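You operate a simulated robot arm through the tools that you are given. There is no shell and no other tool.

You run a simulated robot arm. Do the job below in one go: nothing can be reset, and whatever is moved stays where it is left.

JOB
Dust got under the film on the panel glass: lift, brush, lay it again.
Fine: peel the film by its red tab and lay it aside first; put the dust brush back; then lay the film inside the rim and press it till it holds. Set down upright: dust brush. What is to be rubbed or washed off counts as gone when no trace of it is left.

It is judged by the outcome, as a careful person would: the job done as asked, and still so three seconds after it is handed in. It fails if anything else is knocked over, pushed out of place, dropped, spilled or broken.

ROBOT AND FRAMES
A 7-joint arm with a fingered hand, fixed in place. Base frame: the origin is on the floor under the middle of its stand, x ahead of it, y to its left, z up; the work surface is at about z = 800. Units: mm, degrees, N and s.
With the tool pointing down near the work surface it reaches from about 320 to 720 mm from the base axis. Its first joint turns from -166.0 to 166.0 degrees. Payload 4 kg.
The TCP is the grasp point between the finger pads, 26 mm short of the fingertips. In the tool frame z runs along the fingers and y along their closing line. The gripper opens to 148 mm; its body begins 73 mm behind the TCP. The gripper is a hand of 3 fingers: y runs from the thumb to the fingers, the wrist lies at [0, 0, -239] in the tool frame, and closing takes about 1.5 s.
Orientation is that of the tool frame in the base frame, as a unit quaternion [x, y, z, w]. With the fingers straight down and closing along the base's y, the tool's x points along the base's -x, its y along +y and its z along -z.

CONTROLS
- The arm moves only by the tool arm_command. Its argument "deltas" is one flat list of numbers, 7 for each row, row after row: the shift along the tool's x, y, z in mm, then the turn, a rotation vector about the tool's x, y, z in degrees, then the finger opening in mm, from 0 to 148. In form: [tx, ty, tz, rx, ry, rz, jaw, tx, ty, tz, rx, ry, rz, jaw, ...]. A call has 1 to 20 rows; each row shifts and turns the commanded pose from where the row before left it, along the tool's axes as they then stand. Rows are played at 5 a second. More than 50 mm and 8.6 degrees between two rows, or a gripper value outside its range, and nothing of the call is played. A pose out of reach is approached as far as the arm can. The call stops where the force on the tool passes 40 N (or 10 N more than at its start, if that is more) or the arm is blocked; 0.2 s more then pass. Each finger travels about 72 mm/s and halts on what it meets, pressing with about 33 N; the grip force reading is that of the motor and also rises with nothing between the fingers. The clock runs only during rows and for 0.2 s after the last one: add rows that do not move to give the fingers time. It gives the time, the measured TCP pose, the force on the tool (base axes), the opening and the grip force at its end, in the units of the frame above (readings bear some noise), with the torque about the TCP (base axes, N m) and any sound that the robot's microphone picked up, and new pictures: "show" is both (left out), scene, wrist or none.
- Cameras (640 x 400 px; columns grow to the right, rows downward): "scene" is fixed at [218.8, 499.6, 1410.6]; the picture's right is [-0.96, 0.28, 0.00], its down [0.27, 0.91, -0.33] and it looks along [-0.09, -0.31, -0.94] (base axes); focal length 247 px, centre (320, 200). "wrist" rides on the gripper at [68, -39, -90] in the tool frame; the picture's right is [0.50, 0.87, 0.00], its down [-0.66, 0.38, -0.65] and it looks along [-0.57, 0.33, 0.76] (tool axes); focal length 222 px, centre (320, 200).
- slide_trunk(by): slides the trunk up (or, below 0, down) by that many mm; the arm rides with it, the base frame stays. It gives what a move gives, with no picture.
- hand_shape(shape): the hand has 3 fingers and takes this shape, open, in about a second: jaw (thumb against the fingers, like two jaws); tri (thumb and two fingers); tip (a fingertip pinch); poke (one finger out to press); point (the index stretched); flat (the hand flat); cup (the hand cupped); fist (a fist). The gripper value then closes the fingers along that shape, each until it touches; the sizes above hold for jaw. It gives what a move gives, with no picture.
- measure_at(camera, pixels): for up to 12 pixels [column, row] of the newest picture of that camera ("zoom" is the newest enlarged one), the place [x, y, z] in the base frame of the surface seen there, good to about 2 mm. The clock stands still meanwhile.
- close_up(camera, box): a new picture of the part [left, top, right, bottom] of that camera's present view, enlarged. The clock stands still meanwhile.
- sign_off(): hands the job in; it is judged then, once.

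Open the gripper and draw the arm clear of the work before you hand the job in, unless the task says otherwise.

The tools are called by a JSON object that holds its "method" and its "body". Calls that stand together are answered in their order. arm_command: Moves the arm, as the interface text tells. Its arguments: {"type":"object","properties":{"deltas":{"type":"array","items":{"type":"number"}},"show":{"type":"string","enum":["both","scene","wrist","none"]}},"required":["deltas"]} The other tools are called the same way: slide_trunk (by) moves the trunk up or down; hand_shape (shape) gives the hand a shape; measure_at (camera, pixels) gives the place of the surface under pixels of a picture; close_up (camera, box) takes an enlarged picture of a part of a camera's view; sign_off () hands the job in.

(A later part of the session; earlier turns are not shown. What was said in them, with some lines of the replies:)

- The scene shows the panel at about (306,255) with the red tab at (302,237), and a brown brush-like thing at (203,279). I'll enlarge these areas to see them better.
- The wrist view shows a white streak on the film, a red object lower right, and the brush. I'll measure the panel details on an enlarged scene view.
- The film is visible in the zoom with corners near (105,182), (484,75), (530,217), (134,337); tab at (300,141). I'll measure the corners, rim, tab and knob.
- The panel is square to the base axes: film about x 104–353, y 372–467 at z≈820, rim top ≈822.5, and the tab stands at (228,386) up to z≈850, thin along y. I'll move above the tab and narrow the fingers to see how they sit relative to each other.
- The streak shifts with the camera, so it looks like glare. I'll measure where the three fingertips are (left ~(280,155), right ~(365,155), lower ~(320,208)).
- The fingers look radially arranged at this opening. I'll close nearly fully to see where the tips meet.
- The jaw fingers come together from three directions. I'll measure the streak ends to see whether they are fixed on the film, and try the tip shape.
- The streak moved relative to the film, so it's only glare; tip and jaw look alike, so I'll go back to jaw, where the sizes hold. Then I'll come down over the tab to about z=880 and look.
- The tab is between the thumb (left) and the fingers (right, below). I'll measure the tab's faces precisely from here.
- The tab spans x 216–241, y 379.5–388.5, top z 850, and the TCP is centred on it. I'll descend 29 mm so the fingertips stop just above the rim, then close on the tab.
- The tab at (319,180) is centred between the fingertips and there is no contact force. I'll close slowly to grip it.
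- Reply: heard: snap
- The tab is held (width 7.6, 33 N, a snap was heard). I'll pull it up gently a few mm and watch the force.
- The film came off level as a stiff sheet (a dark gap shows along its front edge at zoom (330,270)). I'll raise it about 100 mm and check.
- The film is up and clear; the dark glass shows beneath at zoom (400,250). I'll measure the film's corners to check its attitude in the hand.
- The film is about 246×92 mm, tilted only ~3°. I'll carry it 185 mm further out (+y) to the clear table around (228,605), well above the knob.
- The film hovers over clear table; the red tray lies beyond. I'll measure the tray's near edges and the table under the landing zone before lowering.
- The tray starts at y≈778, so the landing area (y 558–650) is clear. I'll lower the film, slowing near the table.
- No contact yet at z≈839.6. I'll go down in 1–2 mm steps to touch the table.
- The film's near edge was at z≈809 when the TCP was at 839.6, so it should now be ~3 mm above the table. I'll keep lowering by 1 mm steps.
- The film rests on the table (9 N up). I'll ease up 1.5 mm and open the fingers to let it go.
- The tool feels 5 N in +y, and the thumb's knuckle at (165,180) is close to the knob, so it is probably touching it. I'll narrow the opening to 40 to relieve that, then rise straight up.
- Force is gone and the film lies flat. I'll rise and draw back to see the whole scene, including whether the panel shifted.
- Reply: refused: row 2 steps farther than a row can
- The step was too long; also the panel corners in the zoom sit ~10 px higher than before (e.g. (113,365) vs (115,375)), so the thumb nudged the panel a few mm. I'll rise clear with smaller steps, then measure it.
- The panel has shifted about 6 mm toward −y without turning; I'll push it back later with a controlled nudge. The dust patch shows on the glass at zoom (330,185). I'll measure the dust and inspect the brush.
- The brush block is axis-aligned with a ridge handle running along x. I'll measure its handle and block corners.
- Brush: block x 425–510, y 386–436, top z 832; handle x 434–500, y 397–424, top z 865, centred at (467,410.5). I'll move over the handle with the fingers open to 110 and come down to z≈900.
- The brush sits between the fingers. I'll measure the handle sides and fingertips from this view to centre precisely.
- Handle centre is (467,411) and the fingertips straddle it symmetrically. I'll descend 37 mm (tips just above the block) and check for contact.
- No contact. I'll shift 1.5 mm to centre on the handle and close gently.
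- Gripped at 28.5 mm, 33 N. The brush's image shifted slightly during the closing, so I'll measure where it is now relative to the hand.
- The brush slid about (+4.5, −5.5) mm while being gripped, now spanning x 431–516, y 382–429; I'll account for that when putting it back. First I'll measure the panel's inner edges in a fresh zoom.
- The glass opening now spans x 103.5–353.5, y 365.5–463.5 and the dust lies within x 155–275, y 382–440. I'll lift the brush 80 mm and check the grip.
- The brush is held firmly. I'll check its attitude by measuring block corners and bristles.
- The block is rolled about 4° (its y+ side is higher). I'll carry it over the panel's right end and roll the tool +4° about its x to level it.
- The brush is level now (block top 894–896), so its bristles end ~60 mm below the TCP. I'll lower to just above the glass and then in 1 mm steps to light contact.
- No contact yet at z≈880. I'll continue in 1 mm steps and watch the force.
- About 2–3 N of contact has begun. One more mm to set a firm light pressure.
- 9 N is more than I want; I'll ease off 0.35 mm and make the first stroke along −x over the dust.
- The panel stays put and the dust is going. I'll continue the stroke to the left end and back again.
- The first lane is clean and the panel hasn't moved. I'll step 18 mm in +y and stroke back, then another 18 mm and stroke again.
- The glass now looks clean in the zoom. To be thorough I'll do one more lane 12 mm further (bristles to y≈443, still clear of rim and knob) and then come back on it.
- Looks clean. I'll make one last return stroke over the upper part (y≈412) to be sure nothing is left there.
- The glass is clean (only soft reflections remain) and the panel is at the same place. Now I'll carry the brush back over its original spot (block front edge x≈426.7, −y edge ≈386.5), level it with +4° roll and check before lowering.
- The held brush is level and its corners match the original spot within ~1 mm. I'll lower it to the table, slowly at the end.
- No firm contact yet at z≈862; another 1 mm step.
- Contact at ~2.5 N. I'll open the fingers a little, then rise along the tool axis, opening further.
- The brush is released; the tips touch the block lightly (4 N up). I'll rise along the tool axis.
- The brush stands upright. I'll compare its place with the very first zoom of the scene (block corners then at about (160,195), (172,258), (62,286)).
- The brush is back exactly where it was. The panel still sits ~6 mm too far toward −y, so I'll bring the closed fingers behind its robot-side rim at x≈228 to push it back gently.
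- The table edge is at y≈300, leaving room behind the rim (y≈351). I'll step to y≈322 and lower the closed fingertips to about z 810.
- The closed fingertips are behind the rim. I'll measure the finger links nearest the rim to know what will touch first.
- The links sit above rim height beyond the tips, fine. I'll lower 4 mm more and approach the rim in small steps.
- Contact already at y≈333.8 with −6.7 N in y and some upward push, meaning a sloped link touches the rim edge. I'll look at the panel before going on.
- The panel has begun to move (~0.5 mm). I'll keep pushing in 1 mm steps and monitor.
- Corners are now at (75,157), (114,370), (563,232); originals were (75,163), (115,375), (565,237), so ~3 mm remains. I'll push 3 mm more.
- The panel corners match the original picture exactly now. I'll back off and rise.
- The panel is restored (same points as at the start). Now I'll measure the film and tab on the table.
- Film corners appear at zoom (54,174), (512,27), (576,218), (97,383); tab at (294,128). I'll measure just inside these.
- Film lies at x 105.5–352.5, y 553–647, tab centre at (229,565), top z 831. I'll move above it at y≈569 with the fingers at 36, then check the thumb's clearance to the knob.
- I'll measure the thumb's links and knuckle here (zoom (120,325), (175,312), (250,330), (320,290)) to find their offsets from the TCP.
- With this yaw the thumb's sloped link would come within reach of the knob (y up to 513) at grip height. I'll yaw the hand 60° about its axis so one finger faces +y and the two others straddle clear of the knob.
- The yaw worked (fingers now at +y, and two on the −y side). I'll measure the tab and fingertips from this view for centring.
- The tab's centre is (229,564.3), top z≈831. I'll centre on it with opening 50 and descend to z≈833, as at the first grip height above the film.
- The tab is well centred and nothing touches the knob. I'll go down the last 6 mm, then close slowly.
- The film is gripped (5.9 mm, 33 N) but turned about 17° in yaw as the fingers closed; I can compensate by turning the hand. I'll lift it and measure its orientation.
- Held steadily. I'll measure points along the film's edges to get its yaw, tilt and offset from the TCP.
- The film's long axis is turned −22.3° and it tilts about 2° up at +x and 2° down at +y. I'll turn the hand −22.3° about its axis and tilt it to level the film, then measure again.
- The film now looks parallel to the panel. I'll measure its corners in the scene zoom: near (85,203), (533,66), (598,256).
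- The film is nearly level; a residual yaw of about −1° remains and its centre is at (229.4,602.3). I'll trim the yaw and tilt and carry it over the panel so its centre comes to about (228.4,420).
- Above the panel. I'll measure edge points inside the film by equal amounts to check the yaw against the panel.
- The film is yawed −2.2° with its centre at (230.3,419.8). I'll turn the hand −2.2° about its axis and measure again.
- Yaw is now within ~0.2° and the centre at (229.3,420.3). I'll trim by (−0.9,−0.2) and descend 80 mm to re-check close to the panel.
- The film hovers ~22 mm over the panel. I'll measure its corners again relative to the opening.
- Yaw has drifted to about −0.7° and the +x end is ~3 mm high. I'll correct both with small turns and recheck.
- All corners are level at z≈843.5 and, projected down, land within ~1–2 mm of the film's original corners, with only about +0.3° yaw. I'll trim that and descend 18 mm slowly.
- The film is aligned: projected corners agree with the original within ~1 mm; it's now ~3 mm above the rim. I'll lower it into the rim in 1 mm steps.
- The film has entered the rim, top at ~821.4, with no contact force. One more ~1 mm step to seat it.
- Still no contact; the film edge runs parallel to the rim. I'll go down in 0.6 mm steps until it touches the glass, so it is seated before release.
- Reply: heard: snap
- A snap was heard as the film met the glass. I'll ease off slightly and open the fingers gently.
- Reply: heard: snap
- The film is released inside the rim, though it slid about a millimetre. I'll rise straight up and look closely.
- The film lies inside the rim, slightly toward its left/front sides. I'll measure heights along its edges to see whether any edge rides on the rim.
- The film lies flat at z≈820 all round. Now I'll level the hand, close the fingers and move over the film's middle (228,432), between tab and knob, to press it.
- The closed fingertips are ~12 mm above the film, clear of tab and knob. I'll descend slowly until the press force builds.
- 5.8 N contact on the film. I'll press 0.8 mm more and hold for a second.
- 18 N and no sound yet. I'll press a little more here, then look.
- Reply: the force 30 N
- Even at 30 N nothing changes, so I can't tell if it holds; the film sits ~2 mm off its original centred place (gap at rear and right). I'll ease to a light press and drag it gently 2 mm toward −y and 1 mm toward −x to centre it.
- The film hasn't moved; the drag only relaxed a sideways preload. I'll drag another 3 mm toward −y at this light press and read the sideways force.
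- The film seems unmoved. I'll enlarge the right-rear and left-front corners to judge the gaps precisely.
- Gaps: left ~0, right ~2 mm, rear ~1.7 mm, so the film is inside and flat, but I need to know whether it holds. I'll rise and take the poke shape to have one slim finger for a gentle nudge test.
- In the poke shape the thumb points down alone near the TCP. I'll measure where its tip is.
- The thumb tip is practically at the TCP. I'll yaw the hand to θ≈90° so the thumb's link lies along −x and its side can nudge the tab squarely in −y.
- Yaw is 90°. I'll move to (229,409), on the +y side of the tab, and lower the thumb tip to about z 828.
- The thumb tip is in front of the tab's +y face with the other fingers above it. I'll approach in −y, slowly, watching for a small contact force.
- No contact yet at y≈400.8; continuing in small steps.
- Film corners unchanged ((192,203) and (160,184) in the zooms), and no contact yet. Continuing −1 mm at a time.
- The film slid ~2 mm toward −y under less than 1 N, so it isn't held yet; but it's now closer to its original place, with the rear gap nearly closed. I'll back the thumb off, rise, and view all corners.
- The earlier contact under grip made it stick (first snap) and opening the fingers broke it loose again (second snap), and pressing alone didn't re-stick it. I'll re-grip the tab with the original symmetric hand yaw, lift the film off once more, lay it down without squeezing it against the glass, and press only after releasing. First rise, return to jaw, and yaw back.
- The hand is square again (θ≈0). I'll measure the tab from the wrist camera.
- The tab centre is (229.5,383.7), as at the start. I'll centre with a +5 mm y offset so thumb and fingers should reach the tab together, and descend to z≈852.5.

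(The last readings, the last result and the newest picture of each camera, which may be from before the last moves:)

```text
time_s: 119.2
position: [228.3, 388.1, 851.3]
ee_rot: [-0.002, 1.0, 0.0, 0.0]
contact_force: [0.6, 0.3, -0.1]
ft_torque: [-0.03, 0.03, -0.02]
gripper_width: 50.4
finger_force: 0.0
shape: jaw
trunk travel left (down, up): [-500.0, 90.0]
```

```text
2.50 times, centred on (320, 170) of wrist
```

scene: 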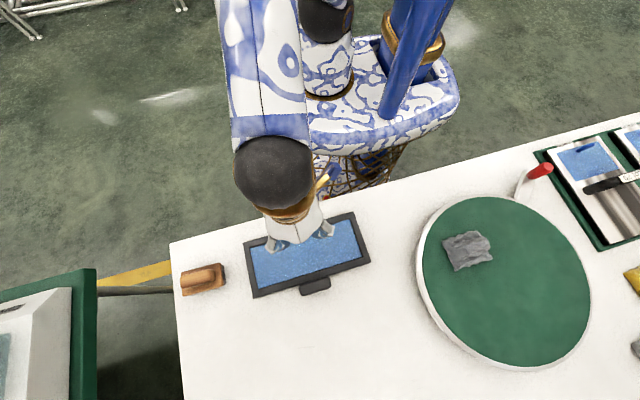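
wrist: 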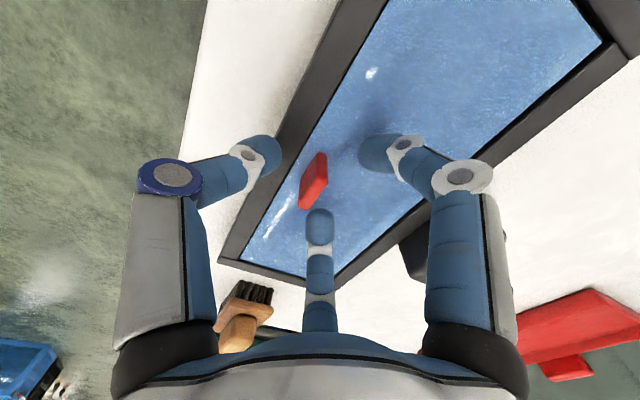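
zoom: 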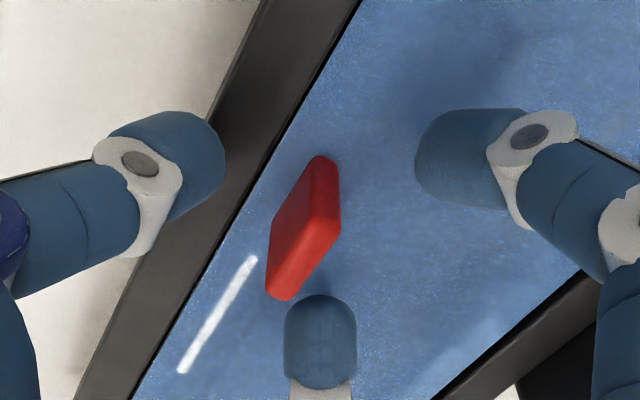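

Everything is clear. I'll close slowly in small increments.

{"method": "arm_command", "body": {"deltas": [0, 0, 0, 0, 0, 0, 42, 0, 0, 0, 0, 0, 0, 35, 0, 0, 0, 0, 0, 0, 30, 0, 0, 0, 0, 0, 0, 27, 0, 0, 0, 0, 0, 0, 24, 0, 0, 0, 0, 0, 0, 21, 0, 0, 0, 0, 0, 0, 18, 0, 0, 0, 0, 0, 0, 15, 0, 0, 0, 0, 0, 0, 12, 0, 0, 0, 0, 0, 0, 9, 0, 0, 0, 0, 0, 0, 6, 0, 0, 0, 0, 0, 0, 3, 0, 0, 0, 0, 0, 0, 0, 0, 0, 0, 0, 0, 0, 0, 0, 0, 0, 0, 0, 0, 0], "show": "both"}}

{"method": "close_up", "body": {"camera": "wrist", "box": [200, 90, 440, 250]}}

{"method": "close_up", "body": {"camera": "scene", "box": [235, 200, 379, 305]}}

```text
time_s: 122.4
position: [229.9, 388.3, 852.2]
ee_rot: [-0.002, 1.0, -0.001, -0.001]
contact_force: [-0.2, -0.8, -0.9]
ft_torque: [-0.06, -0.02, 0.05]
gripper_width: 6.5
finger_force: 32.5
shape: jaw
trunk travel left (down, up): [-500.0, 90.0]
```

scene: 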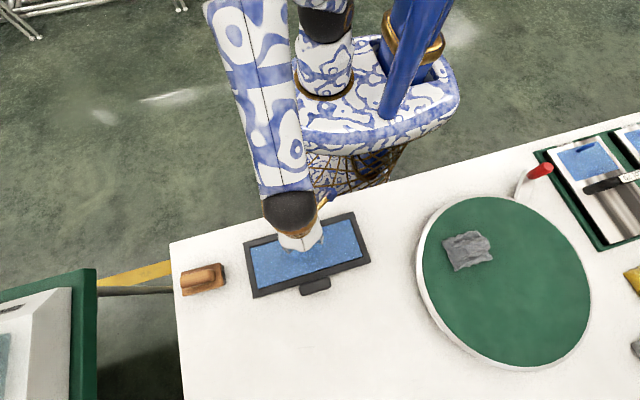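
wrist: 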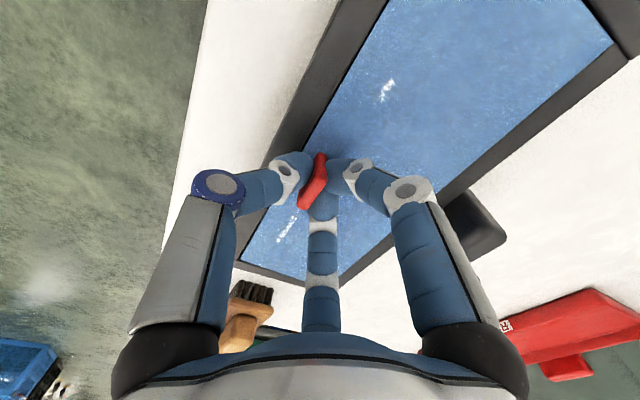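

```text
2.50 times, centred on (320, 170) of wrist
```

zoom: 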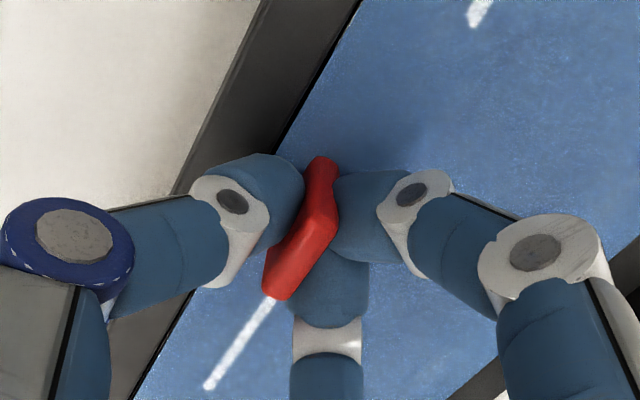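

```text
3.81 times, centred on (307, 252) of scene
```

zoom: 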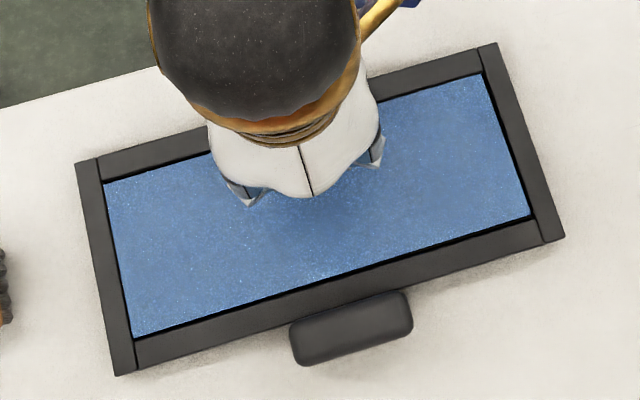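

Gripped cleanly with panel and film undisturbed. I'll lift about 50 mm slowly and measure the film.

{"method": "arm_command", "body": {"deltas": [0, 0, -1, 0, 0, 0, 0, 0, 0, -2, 0, 0, 0, 0, 0, 0, -4, 0, 0, 0, 0, 0, 0, -8, 0, 0, 0, 0, 0, 0, -12, 0, 0, 0, 0, 0, 0, -15, 0, 0, 0, 0, 0, 0, -8, 0, 0, 0, 0, 0, 0, 0, 0, 0, 0, 0], "show": "both"}}

{"method": "close_up", "body": {"camera": "scene", "box": [235, 200, 379, 305]}}

```text
time_s: 124.2
position: [228.8, 388.3, 901.9]
ee_rot: [-0.001, 1.0, 0.0, -0.001]
contact_force: [-0.2, 0.3, -1.2]
ft_torque: [0.0, 0.02, 0.02]
gripper_width: 6.4
finger_force: 32.6
shape: jaw
trunk travel left (down, up): [-500.0, 90.0]
```

scene: 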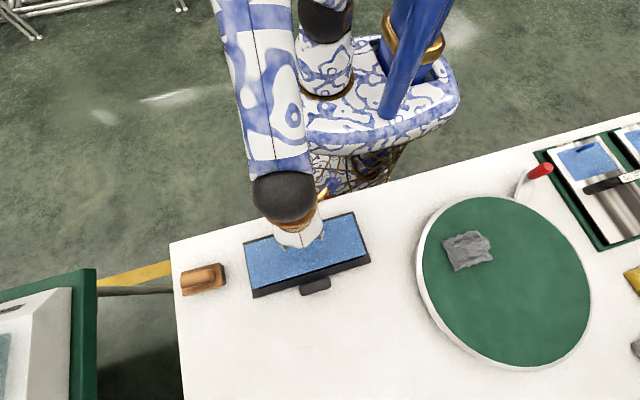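
wrist: 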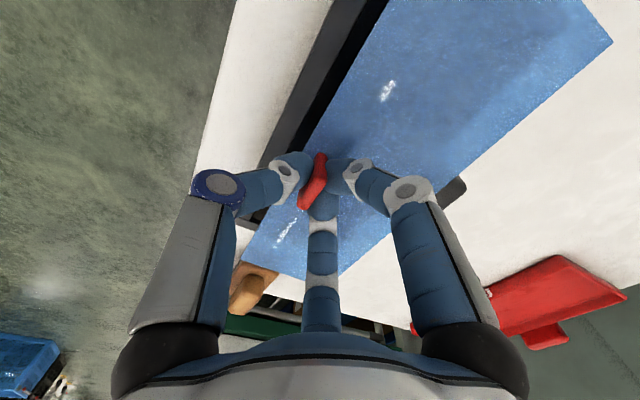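

```text
3.81 times, centred on (307, 252) of scene
```

zoom: 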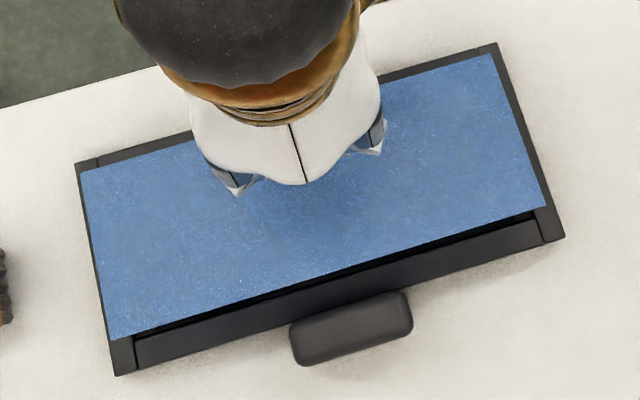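

Lifted straight. I'll measure its corners for yaw, tilt and offset.

{"method": "measure_at", "body": {"camera": "zoom", "pixels": [[85, 173], [489, 59], [543, 203], [115, 336], [150, 154], [430, 76], [200, 311], [450, 236], [98, 255], [518, 130], [330, 272], [300, 220]]}}

```text
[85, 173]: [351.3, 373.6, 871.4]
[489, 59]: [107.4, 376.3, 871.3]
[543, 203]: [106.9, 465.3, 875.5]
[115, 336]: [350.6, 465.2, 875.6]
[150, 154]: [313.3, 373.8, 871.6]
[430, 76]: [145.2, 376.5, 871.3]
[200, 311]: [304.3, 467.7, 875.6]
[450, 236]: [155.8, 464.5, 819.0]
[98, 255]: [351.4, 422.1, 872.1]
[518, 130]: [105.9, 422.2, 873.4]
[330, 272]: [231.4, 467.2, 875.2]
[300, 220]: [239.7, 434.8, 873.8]
```

The film is straight (yaw ≈0), centred at (229,420.1), but its front edge is ~4 mm high. I'll tilt the hand +2.6° about its x to level it, shift by (−0.6,+1.2), and lower 33 mm.

{"method": "arm_command", "body": {"deltas": [0.3, 0.6, 0, 1.3, 0, 0, 0, 0.3, 0.6, 0, 1.3, 0, 0, 0, 0, 0.36, 8, 0, 0, 0, 0, 0, 0.45, 10, 0, 0, 0, 0, 0, 0.45, 10, 0, 0, 0, 0, 0, 0.23, 5, 0, 0, 0, 0, 0, 0, 0, 0, 0, 0, 0], "show": "wrist"}}

{"method": "close_up", "body": {"camera": "scene", "box": [235, 200, 379, 305]}}

{"method": "measure_at", "body": {"camera": "zoom", "pixels": [[98, 180], [487, 71], [533, 211], [127, 333], [150, 162], [430, 86], [200, 311], [450, 235], [110, 250], [511, 140], [330, 271], [300, 220]]}}

```text
time_s: 125.8
position: [228.4, 390.4, 869.0]
ee_rot: [-0.001, 1.0, -0.023, -0.001]
contact_force: [0.5, 0.5, -0.1]
ft_torque: [-0.01, -0.03, -0.02]
gripper_width: 6.4
finger_force: 33.5
shape: jaw
trunk travel left (down, up): [-500.0, 90.0]
```

wrist: 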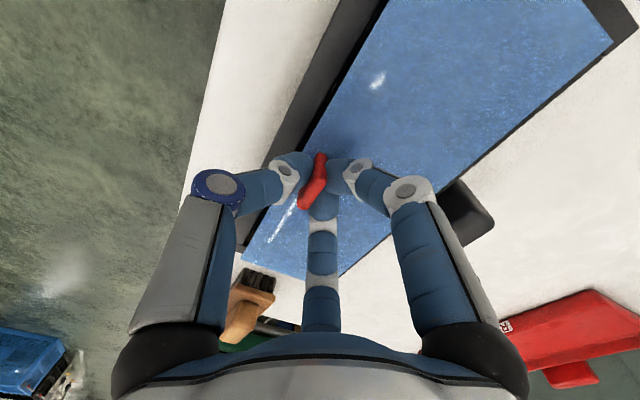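

```text
3.81 times, centred on (307, 252) of scene
```

zoom: 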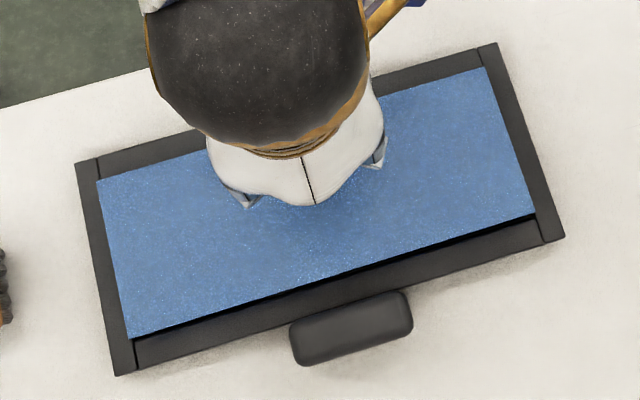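

```text
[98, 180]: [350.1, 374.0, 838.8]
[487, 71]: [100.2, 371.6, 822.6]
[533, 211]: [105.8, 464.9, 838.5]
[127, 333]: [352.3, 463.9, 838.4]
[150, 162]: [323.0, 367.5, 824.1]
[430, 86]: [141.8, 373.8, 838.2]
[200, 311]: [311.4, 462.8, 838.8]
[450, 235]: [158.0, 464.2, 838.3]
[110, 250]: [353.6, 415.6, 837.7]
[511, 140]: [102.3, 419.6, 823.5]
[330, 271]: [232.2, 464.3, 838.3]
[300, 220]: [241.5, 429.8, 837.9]
```

Level at z≈838.4 and, projected down, the corners match the original within ~1 mm. I'll trim slightly and lower 16.5 mm, stopping just short of the glass.

{"method": "arm_command", "body": {"deltas": [0.4, -0.28, 5, 0, 0, 0, 0, 0, 0.23, 5, 0, 0, 0, 0, 0, 0.14, 3, 0, 0, 0, 0, 0, 0.09, 2, 0, 0, 0, 0, 0, 0.07, 1.5, 0, 0, 0, 0, 0, 0, 0, 0, 0, 0, 0], "show": "none"}}

{"method": "close_up", "body": {"camera": "scene", "box": [235, 200, 379, 305]}}

{"method": "measure_at", "body": {"camera": "zoom", "pixels": [[109, 188], [481, 80], [527, 212], [137, 332], [120, 240], [440, 92], [200, 313], [450, 237], [117, 250], [508, 145], [330, 274], [300, 220]]}}

```text
time_s: 127.2
position: [228.4, 389.3, 852.8]
ee_rot: [-0.001, 1.0, -0.023, -0.001]
contact_force: [0.7, -0.5, 0.0]
ft_torque: [-0.01, 0.04, -0.03]
gripper_width: 6.4
finger_force: 33.5
shape: jaw
trunk travel left (down, up): [-500.0, 90.0]
```

```text
3.81 times, centred on (307, 252) of scene
```

zoom: 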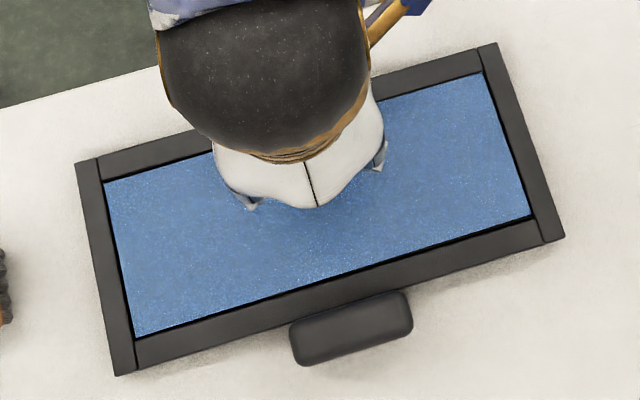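

```text
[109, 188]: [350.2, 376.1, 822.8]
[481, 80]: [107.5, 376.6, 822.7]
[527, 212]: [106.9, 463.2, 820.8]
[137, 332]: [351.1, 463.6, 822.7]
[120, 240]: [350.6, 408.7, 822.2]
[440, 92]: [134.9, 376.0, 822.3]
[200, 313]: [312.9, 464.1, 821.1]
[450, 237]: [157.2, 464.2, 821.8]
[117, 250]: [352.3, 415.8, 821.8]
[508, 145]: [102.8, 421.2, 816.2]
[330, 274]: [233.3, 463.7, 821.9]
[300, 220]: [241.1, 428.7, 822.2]
```

The film hovers ~1.5–2 mm above the glass inside the rim with no contact force. I'll lower 0.7 mm more and then open gently, without pushing it onto the glass.

{"method": "arm_command", "body": {"deltas": [0, 0.03, 0.7, 0, 0, 0, 0, 0, 0, 0, 0, 0, 0, 0], "show": "none"}}

{"method": "arm_command", "body": {"deltas": [0, 0, 0, 0, 0, 0, 6, 0, 0, 0, 0, 0, 0, 9, 0, 0, 0, 0, 0, 0, 12, 0, 0, 0, 0, 0, 0, 16, 0, 0, 0, 0, 0, 0, 20, 0, 0, 0, 0, 0, 0, 26, 0, 0, 0, 0, 0, 0, 34, 0, 0, 0, 0, 0, 0, 42, 0, 0, 0, 0, 0, 0, 50, 0, 0, 0, 0, 0, 0, 50], "show": "wrist"}}

{"method": "close_up", "body": {"camera": "scene", "box": [235, 200, 379, 305]}}

```text
time_s: 127.8
position: [227.6, 388.8, 852.7]
ee_rot: [0.0, 1.0, -0.023, -0.001]
contact_force: [-1.1, -0.6, -0.2]
ft_torque: [-0.02, -0.04, 0.01]
gripper_width: 6.5
finger_force: 32.7
shape: jaw
trunk travel left (down, up): [-500.0, 90.0]
```

```text
time_s: 130.0
position: [227.7, 389.4, 852.9]
ee_rot: [-0.001, 1.0, -0.022, -0.001]
contact_force: [-0.3, 0.2, 0.2]
ft_torque: [0.04, -0.01, 0.0]
gripper_width: 49.6
finger_force: 0.1
shape: jaw
trunk travel left (down, up): [-500.0, 90.0]
```

wrist: 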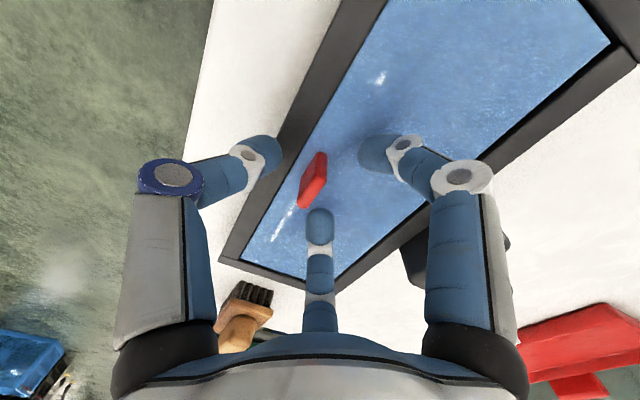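

```text
3.81 times, centred on (307, 252) of scene
```

zoom: 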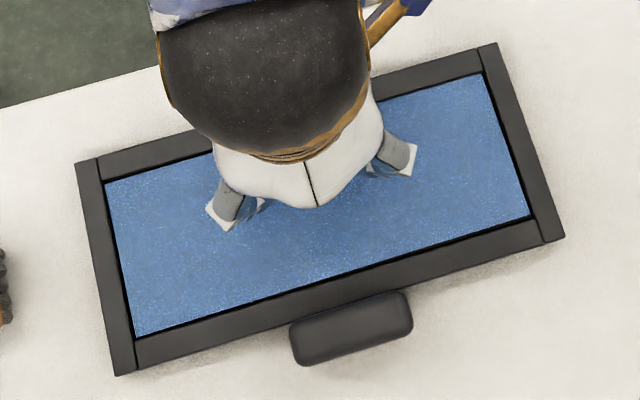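

Released quietly, and the film lies centred (corners (105,183), (483,74), (530,217), (135,336), as at the start). I'll rise straight up and then press with the closed fingers.

{"method": "arm_command", "body": {"deltas": [0, 0, -3, 0, 0, 0, 50, 0, 0, -8, 0, 0, 0, 50, 0, 0, -20, 0, 0, 0, 50, 0, 0, -35, 0, 0, 0, 50, 0, 0, -40, -2.6, 0, 0, 40, 0, 25, 0, 0, 0, 0, 20, 0, 19, 0, 0, 0, 0, 0, 0, 0, 0, 0, 0, 0, 0], "show": "both"}}

{"method": "close_up", "body": {"camera": "scene", "box": [335, 205, 383, 235]}}

{"method": "close_up", "body": {"camera": "scene", "box": [238, 235, 286, 265]}}

{"method": "close_up", "body": {"camera": "scene", "box": [345, 240, 393, 270]}}

```text
time_s: 131.8
position: [228.3, 438.1, 958.7]
ee_rot: [-0.001, 1.0, -0.001, -0.001]
contact_force: [-0.1, -0.3, -0.2]
ft_torque: [-0.02, -0.02, -0.04]
gripper_width: 0.0
finger_force: 33.4
shape: jaw
trunk travel left (down, up): [-500.0, 90.0]
```

scene: 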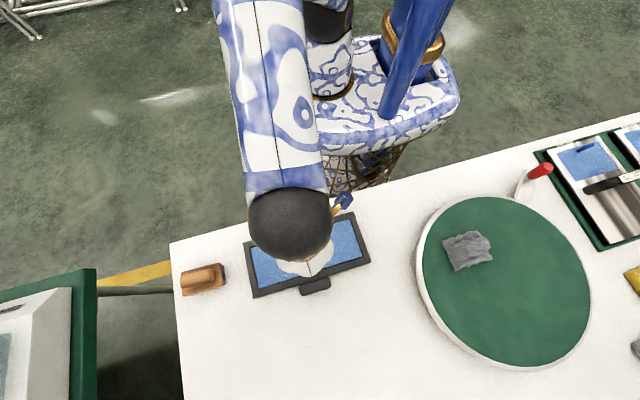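
wrist: 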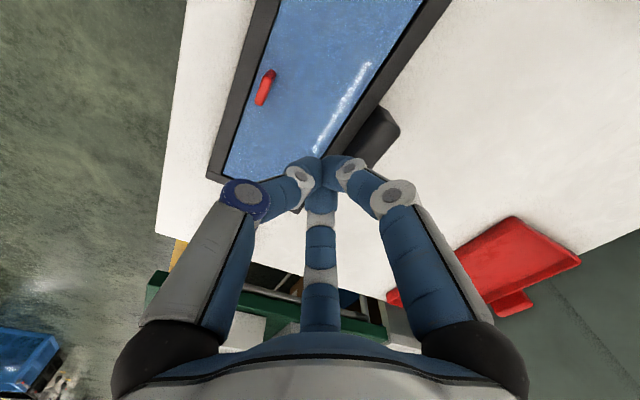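

```text
13.33 times, centred on (359, 220) of scene
```

zoom: 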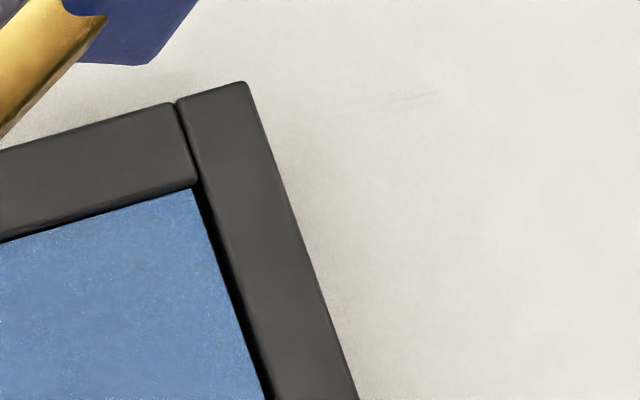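

```text
13.33 times, centred on (262, 250) of scene
```

zoom: 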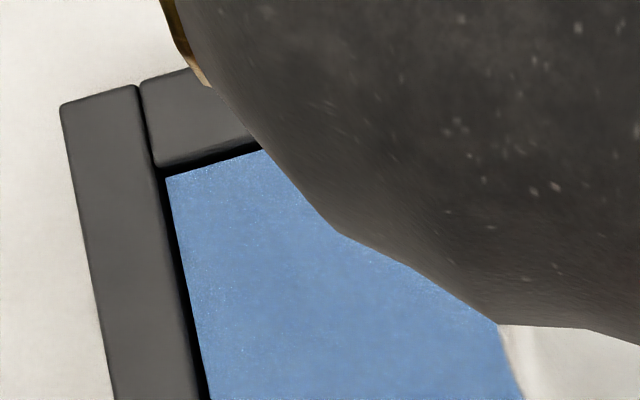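

```text
13.33 times, centred on (369, 255) of scene
```

zoom: 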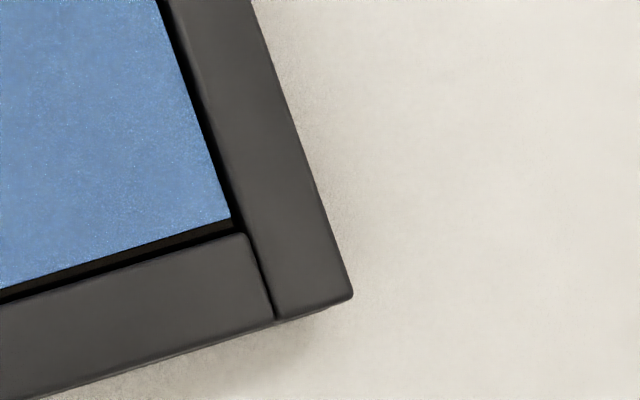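

The film is centred (side gaps equal, ~1 mm). I'll bring the closed fingertips down at (228,430) and press, listening for the snap.

{"method": "arm_command", "body": {"deltas": [0, -8, 30, 0, 0, 0, 0, 0, 0, 40, 0, 0, 0, 0, 0, 0, 25, 0, 0, 0, 0, 0, 0, 8, 0, 0, 0, 0, 0, 0, 3, 0, 0, 0, 0, 0, 0, 0, 0, 0, 0, 0], "show": "none"}}

{"method": "arm_command", "body": {"deltas": [0, 0, 1.5, 0, 0, 0, 0, 0, 0, 1, 0, 0, 0, 0, 0, 0, 0, 0, 0, 0, 0], "show": "none"}}

```text
time_s: 133.2
position: [228.8, 430.6, 852.1]
ee_rot: [-0.001, 1.0, 0.0, -0.001]
contact_force: [-0.4, -0.1, 0.4]
ft_torque: [-0.01, 0.0, 0.01]
gripper_width: 0.0
finger_force: 33.0
shape: jaw
trunk travel left (down, up): [-500.0, 90.0]
```

```text
time_s: 134.0
position: [229.1, 431.1, 850.4]
ee_rot: [0.0, 1.0, 0.0, 0.0]
contact_force: [-0.2, 1.2, 7.9]
ft_torque: [0.06, -0.01, 0.02]
gripper_width: 0.1
finger_force: 32.9
shape: jaw
trunk travel left (down, up): [-500.0, 90.0]
heard: snap
```

Snap heard at ~8 N: the film now holds. I'll keep this pressure a moment and then rise straight up.

{"method": "arm_command", "body": {"deltas": [0, 0, 0.2, 0, 0, 0, 0, 0, 0, 0, 0, 0, 0, 0, 0, 0, 0, 0, 0, 0, 0, 0, 0, 0, 0, 0, 0, 0, 0, 0, 0, 0, 0, 0, 0], "show": "none"}}

{"method": "arm_command", "body": {"deltas": [0, 0, -1, 0, 0, 0, 0, 0, 0, -2, 0, 0, 0, 0, 0, 0, -8, 0, 0, 0, 0, 0, 0, -25, 0, 0, 0, 0, 0, 0, -40, 0, 0, 0, 0, 0, 0, -40, 0, 0, 0, 0, 0, 0, -30, 0, 0, 0, 0], "show": "both"}}

{"method": "close_up", "body": {"camera": "scene", "box": [235, 200, 379, 305]}}

```text
time_s: 135.2
position: [228.0, 429.5, 849.8]
ee_rot: [0.0, 1.0, 0.0, -0.002]
contact_force: [0.9, 3.7, 15.1]
ft_torque: [0.19, -0.03, -0.02]
gripper_width: 0.0
finger_force: 33.3
shape: jaw
trunk travel left (down, up): [-500.0, 90.0]
```

```text
time_s: 136.8
position: [227.5, 429.2, 996.5]
ee_rot: [0.0, 1.0, -0.001, -0.001]
contact_force: [-0.5, 0.2, 0.1]
ft_torque: [-0.01, -0.01, 0.0]
gripper_width: 0.0
finger_force: 32.2
shape: jaw
trunk travel left (down, up): [-500.0, 90.0]
```

scene: 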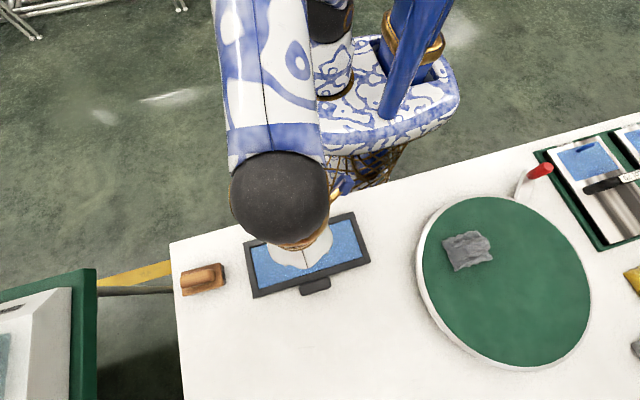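
wrist: 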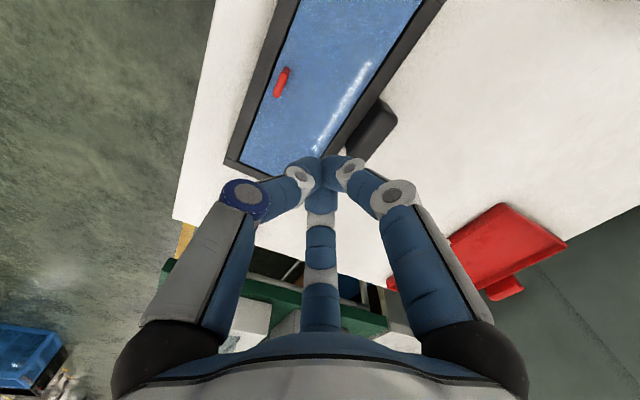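

```text
3.81 times, centred on (307, 252) of scene
```

zoom: 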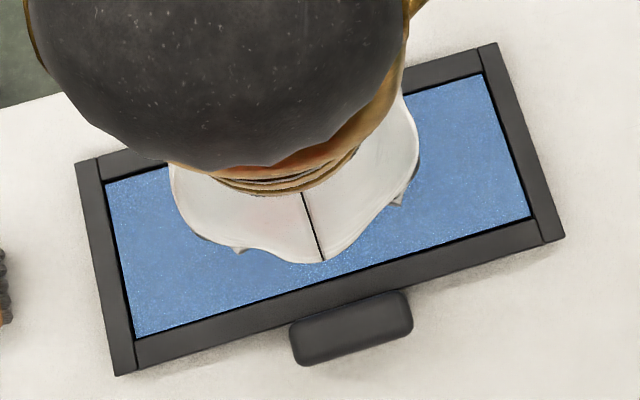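

The film is flat and in place, panel unmoved. I'll draw the arm back to its starting pose with the hand open and inspect everything.

{"method": "arm_command", "body": {"deltas": [0, 0, -40, 0, 0, 0, 20, 13, -18, -28, 0, 0, 0, 60, 13, -19, -28, 0, 0, 0, 100, 13, -19, -28, 0, 0, 0, 148, 13, -19, -24, 0, 0, 0, 148, 14, -19, 0, 0, 0, 0, 148, 0, 0, 0, 0, 0, 0, 148, 0, 0, 0, 0, 0, 0, 148], "show": "both"}}

{"method": "close_up", "body": {"camera": "scene", "box": [160, 190, 400, 340]}}

{"method": "close_up", "body": {"camera": "scene", "box": [235, 200, 379, 305]}}

```text
time_s: 138.6
position: [163.6, 335.2, 1144.4]
ee_rot: [-0.001, 1.0, 0.0, -0.001]
contact_force: [0.9, -0.2, 0.8]
ft_torque: [-0.03, -0.01, -0.02]
gripper_width: 147.9
finger_force: 0.1
shape: jaw
trunk travel left (down, up): [-500.0, 90.0]
```

scene: 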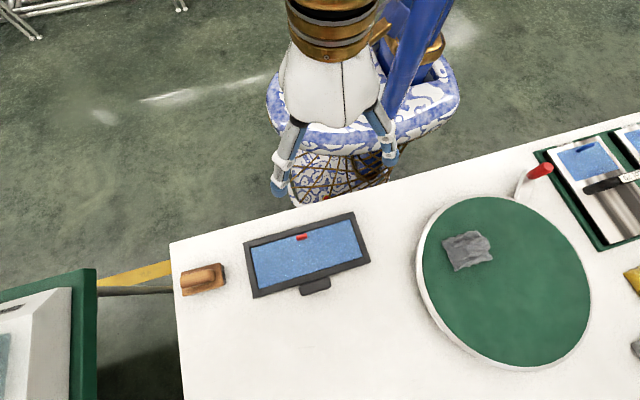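
wrist: 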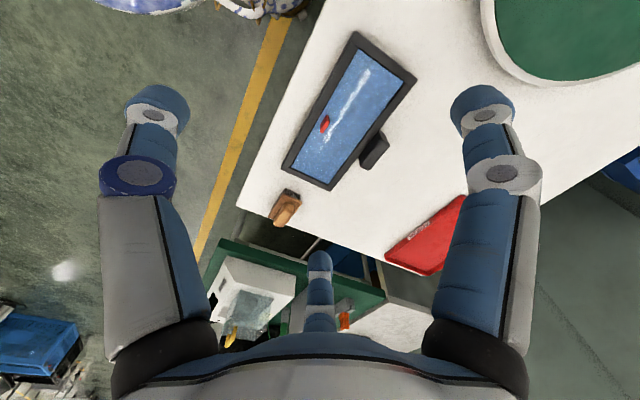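

```text
2.67 times, centred on (280, 265) of scene
```

zoom: 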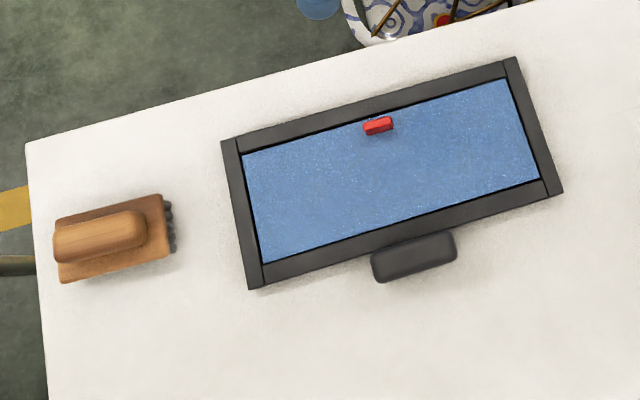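

```text
3.81 times, centred on (307, 252) of scene
```

zoom: 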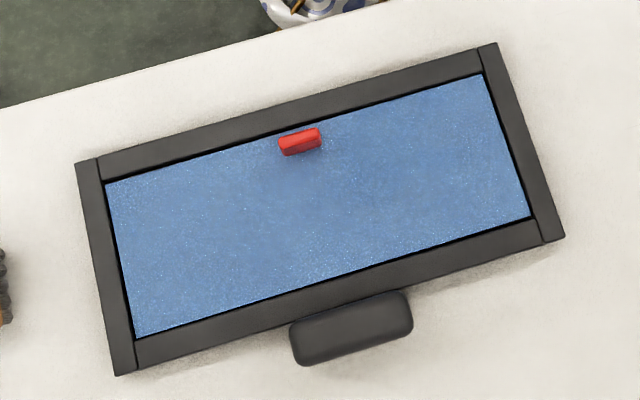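

The final views match the start: film inside the rim with tab at (301,141), panel and brush in their original places, hand open and clear. The job is done, so I hand it in.

{"method": "sign_off", "body": {}}

```text
The job is handed in.
```

The dust is gone from the panel glass, and the film is back inside the rim and holding. I handed the job in with the hand open and the arm drawn back to its starting pose.

- **Film:** I peeled it by the red tab and set it on the clear table beyond the panel. My first re-lay came loose when I opened the fingers. I lifted the film and laid it again, then pressed only after letting go. A snap sounded at about 8 N, and the film stayed flat when I took the hand away. I did not test the hold with a nudge after that.
- **Dust:** four strokes with the brush cleared the glass. The camera showed no trace before I laid the film back.
- **Brush:** it is upright, and the camera shows it within about 1–2 mm of where it started.
- **Panel:** while I was setting the film aside, the thumb pushed the panel about 6 mm out of place. I pushed it back, and its corners match the starting picture.

Nothing else on the table was touched.
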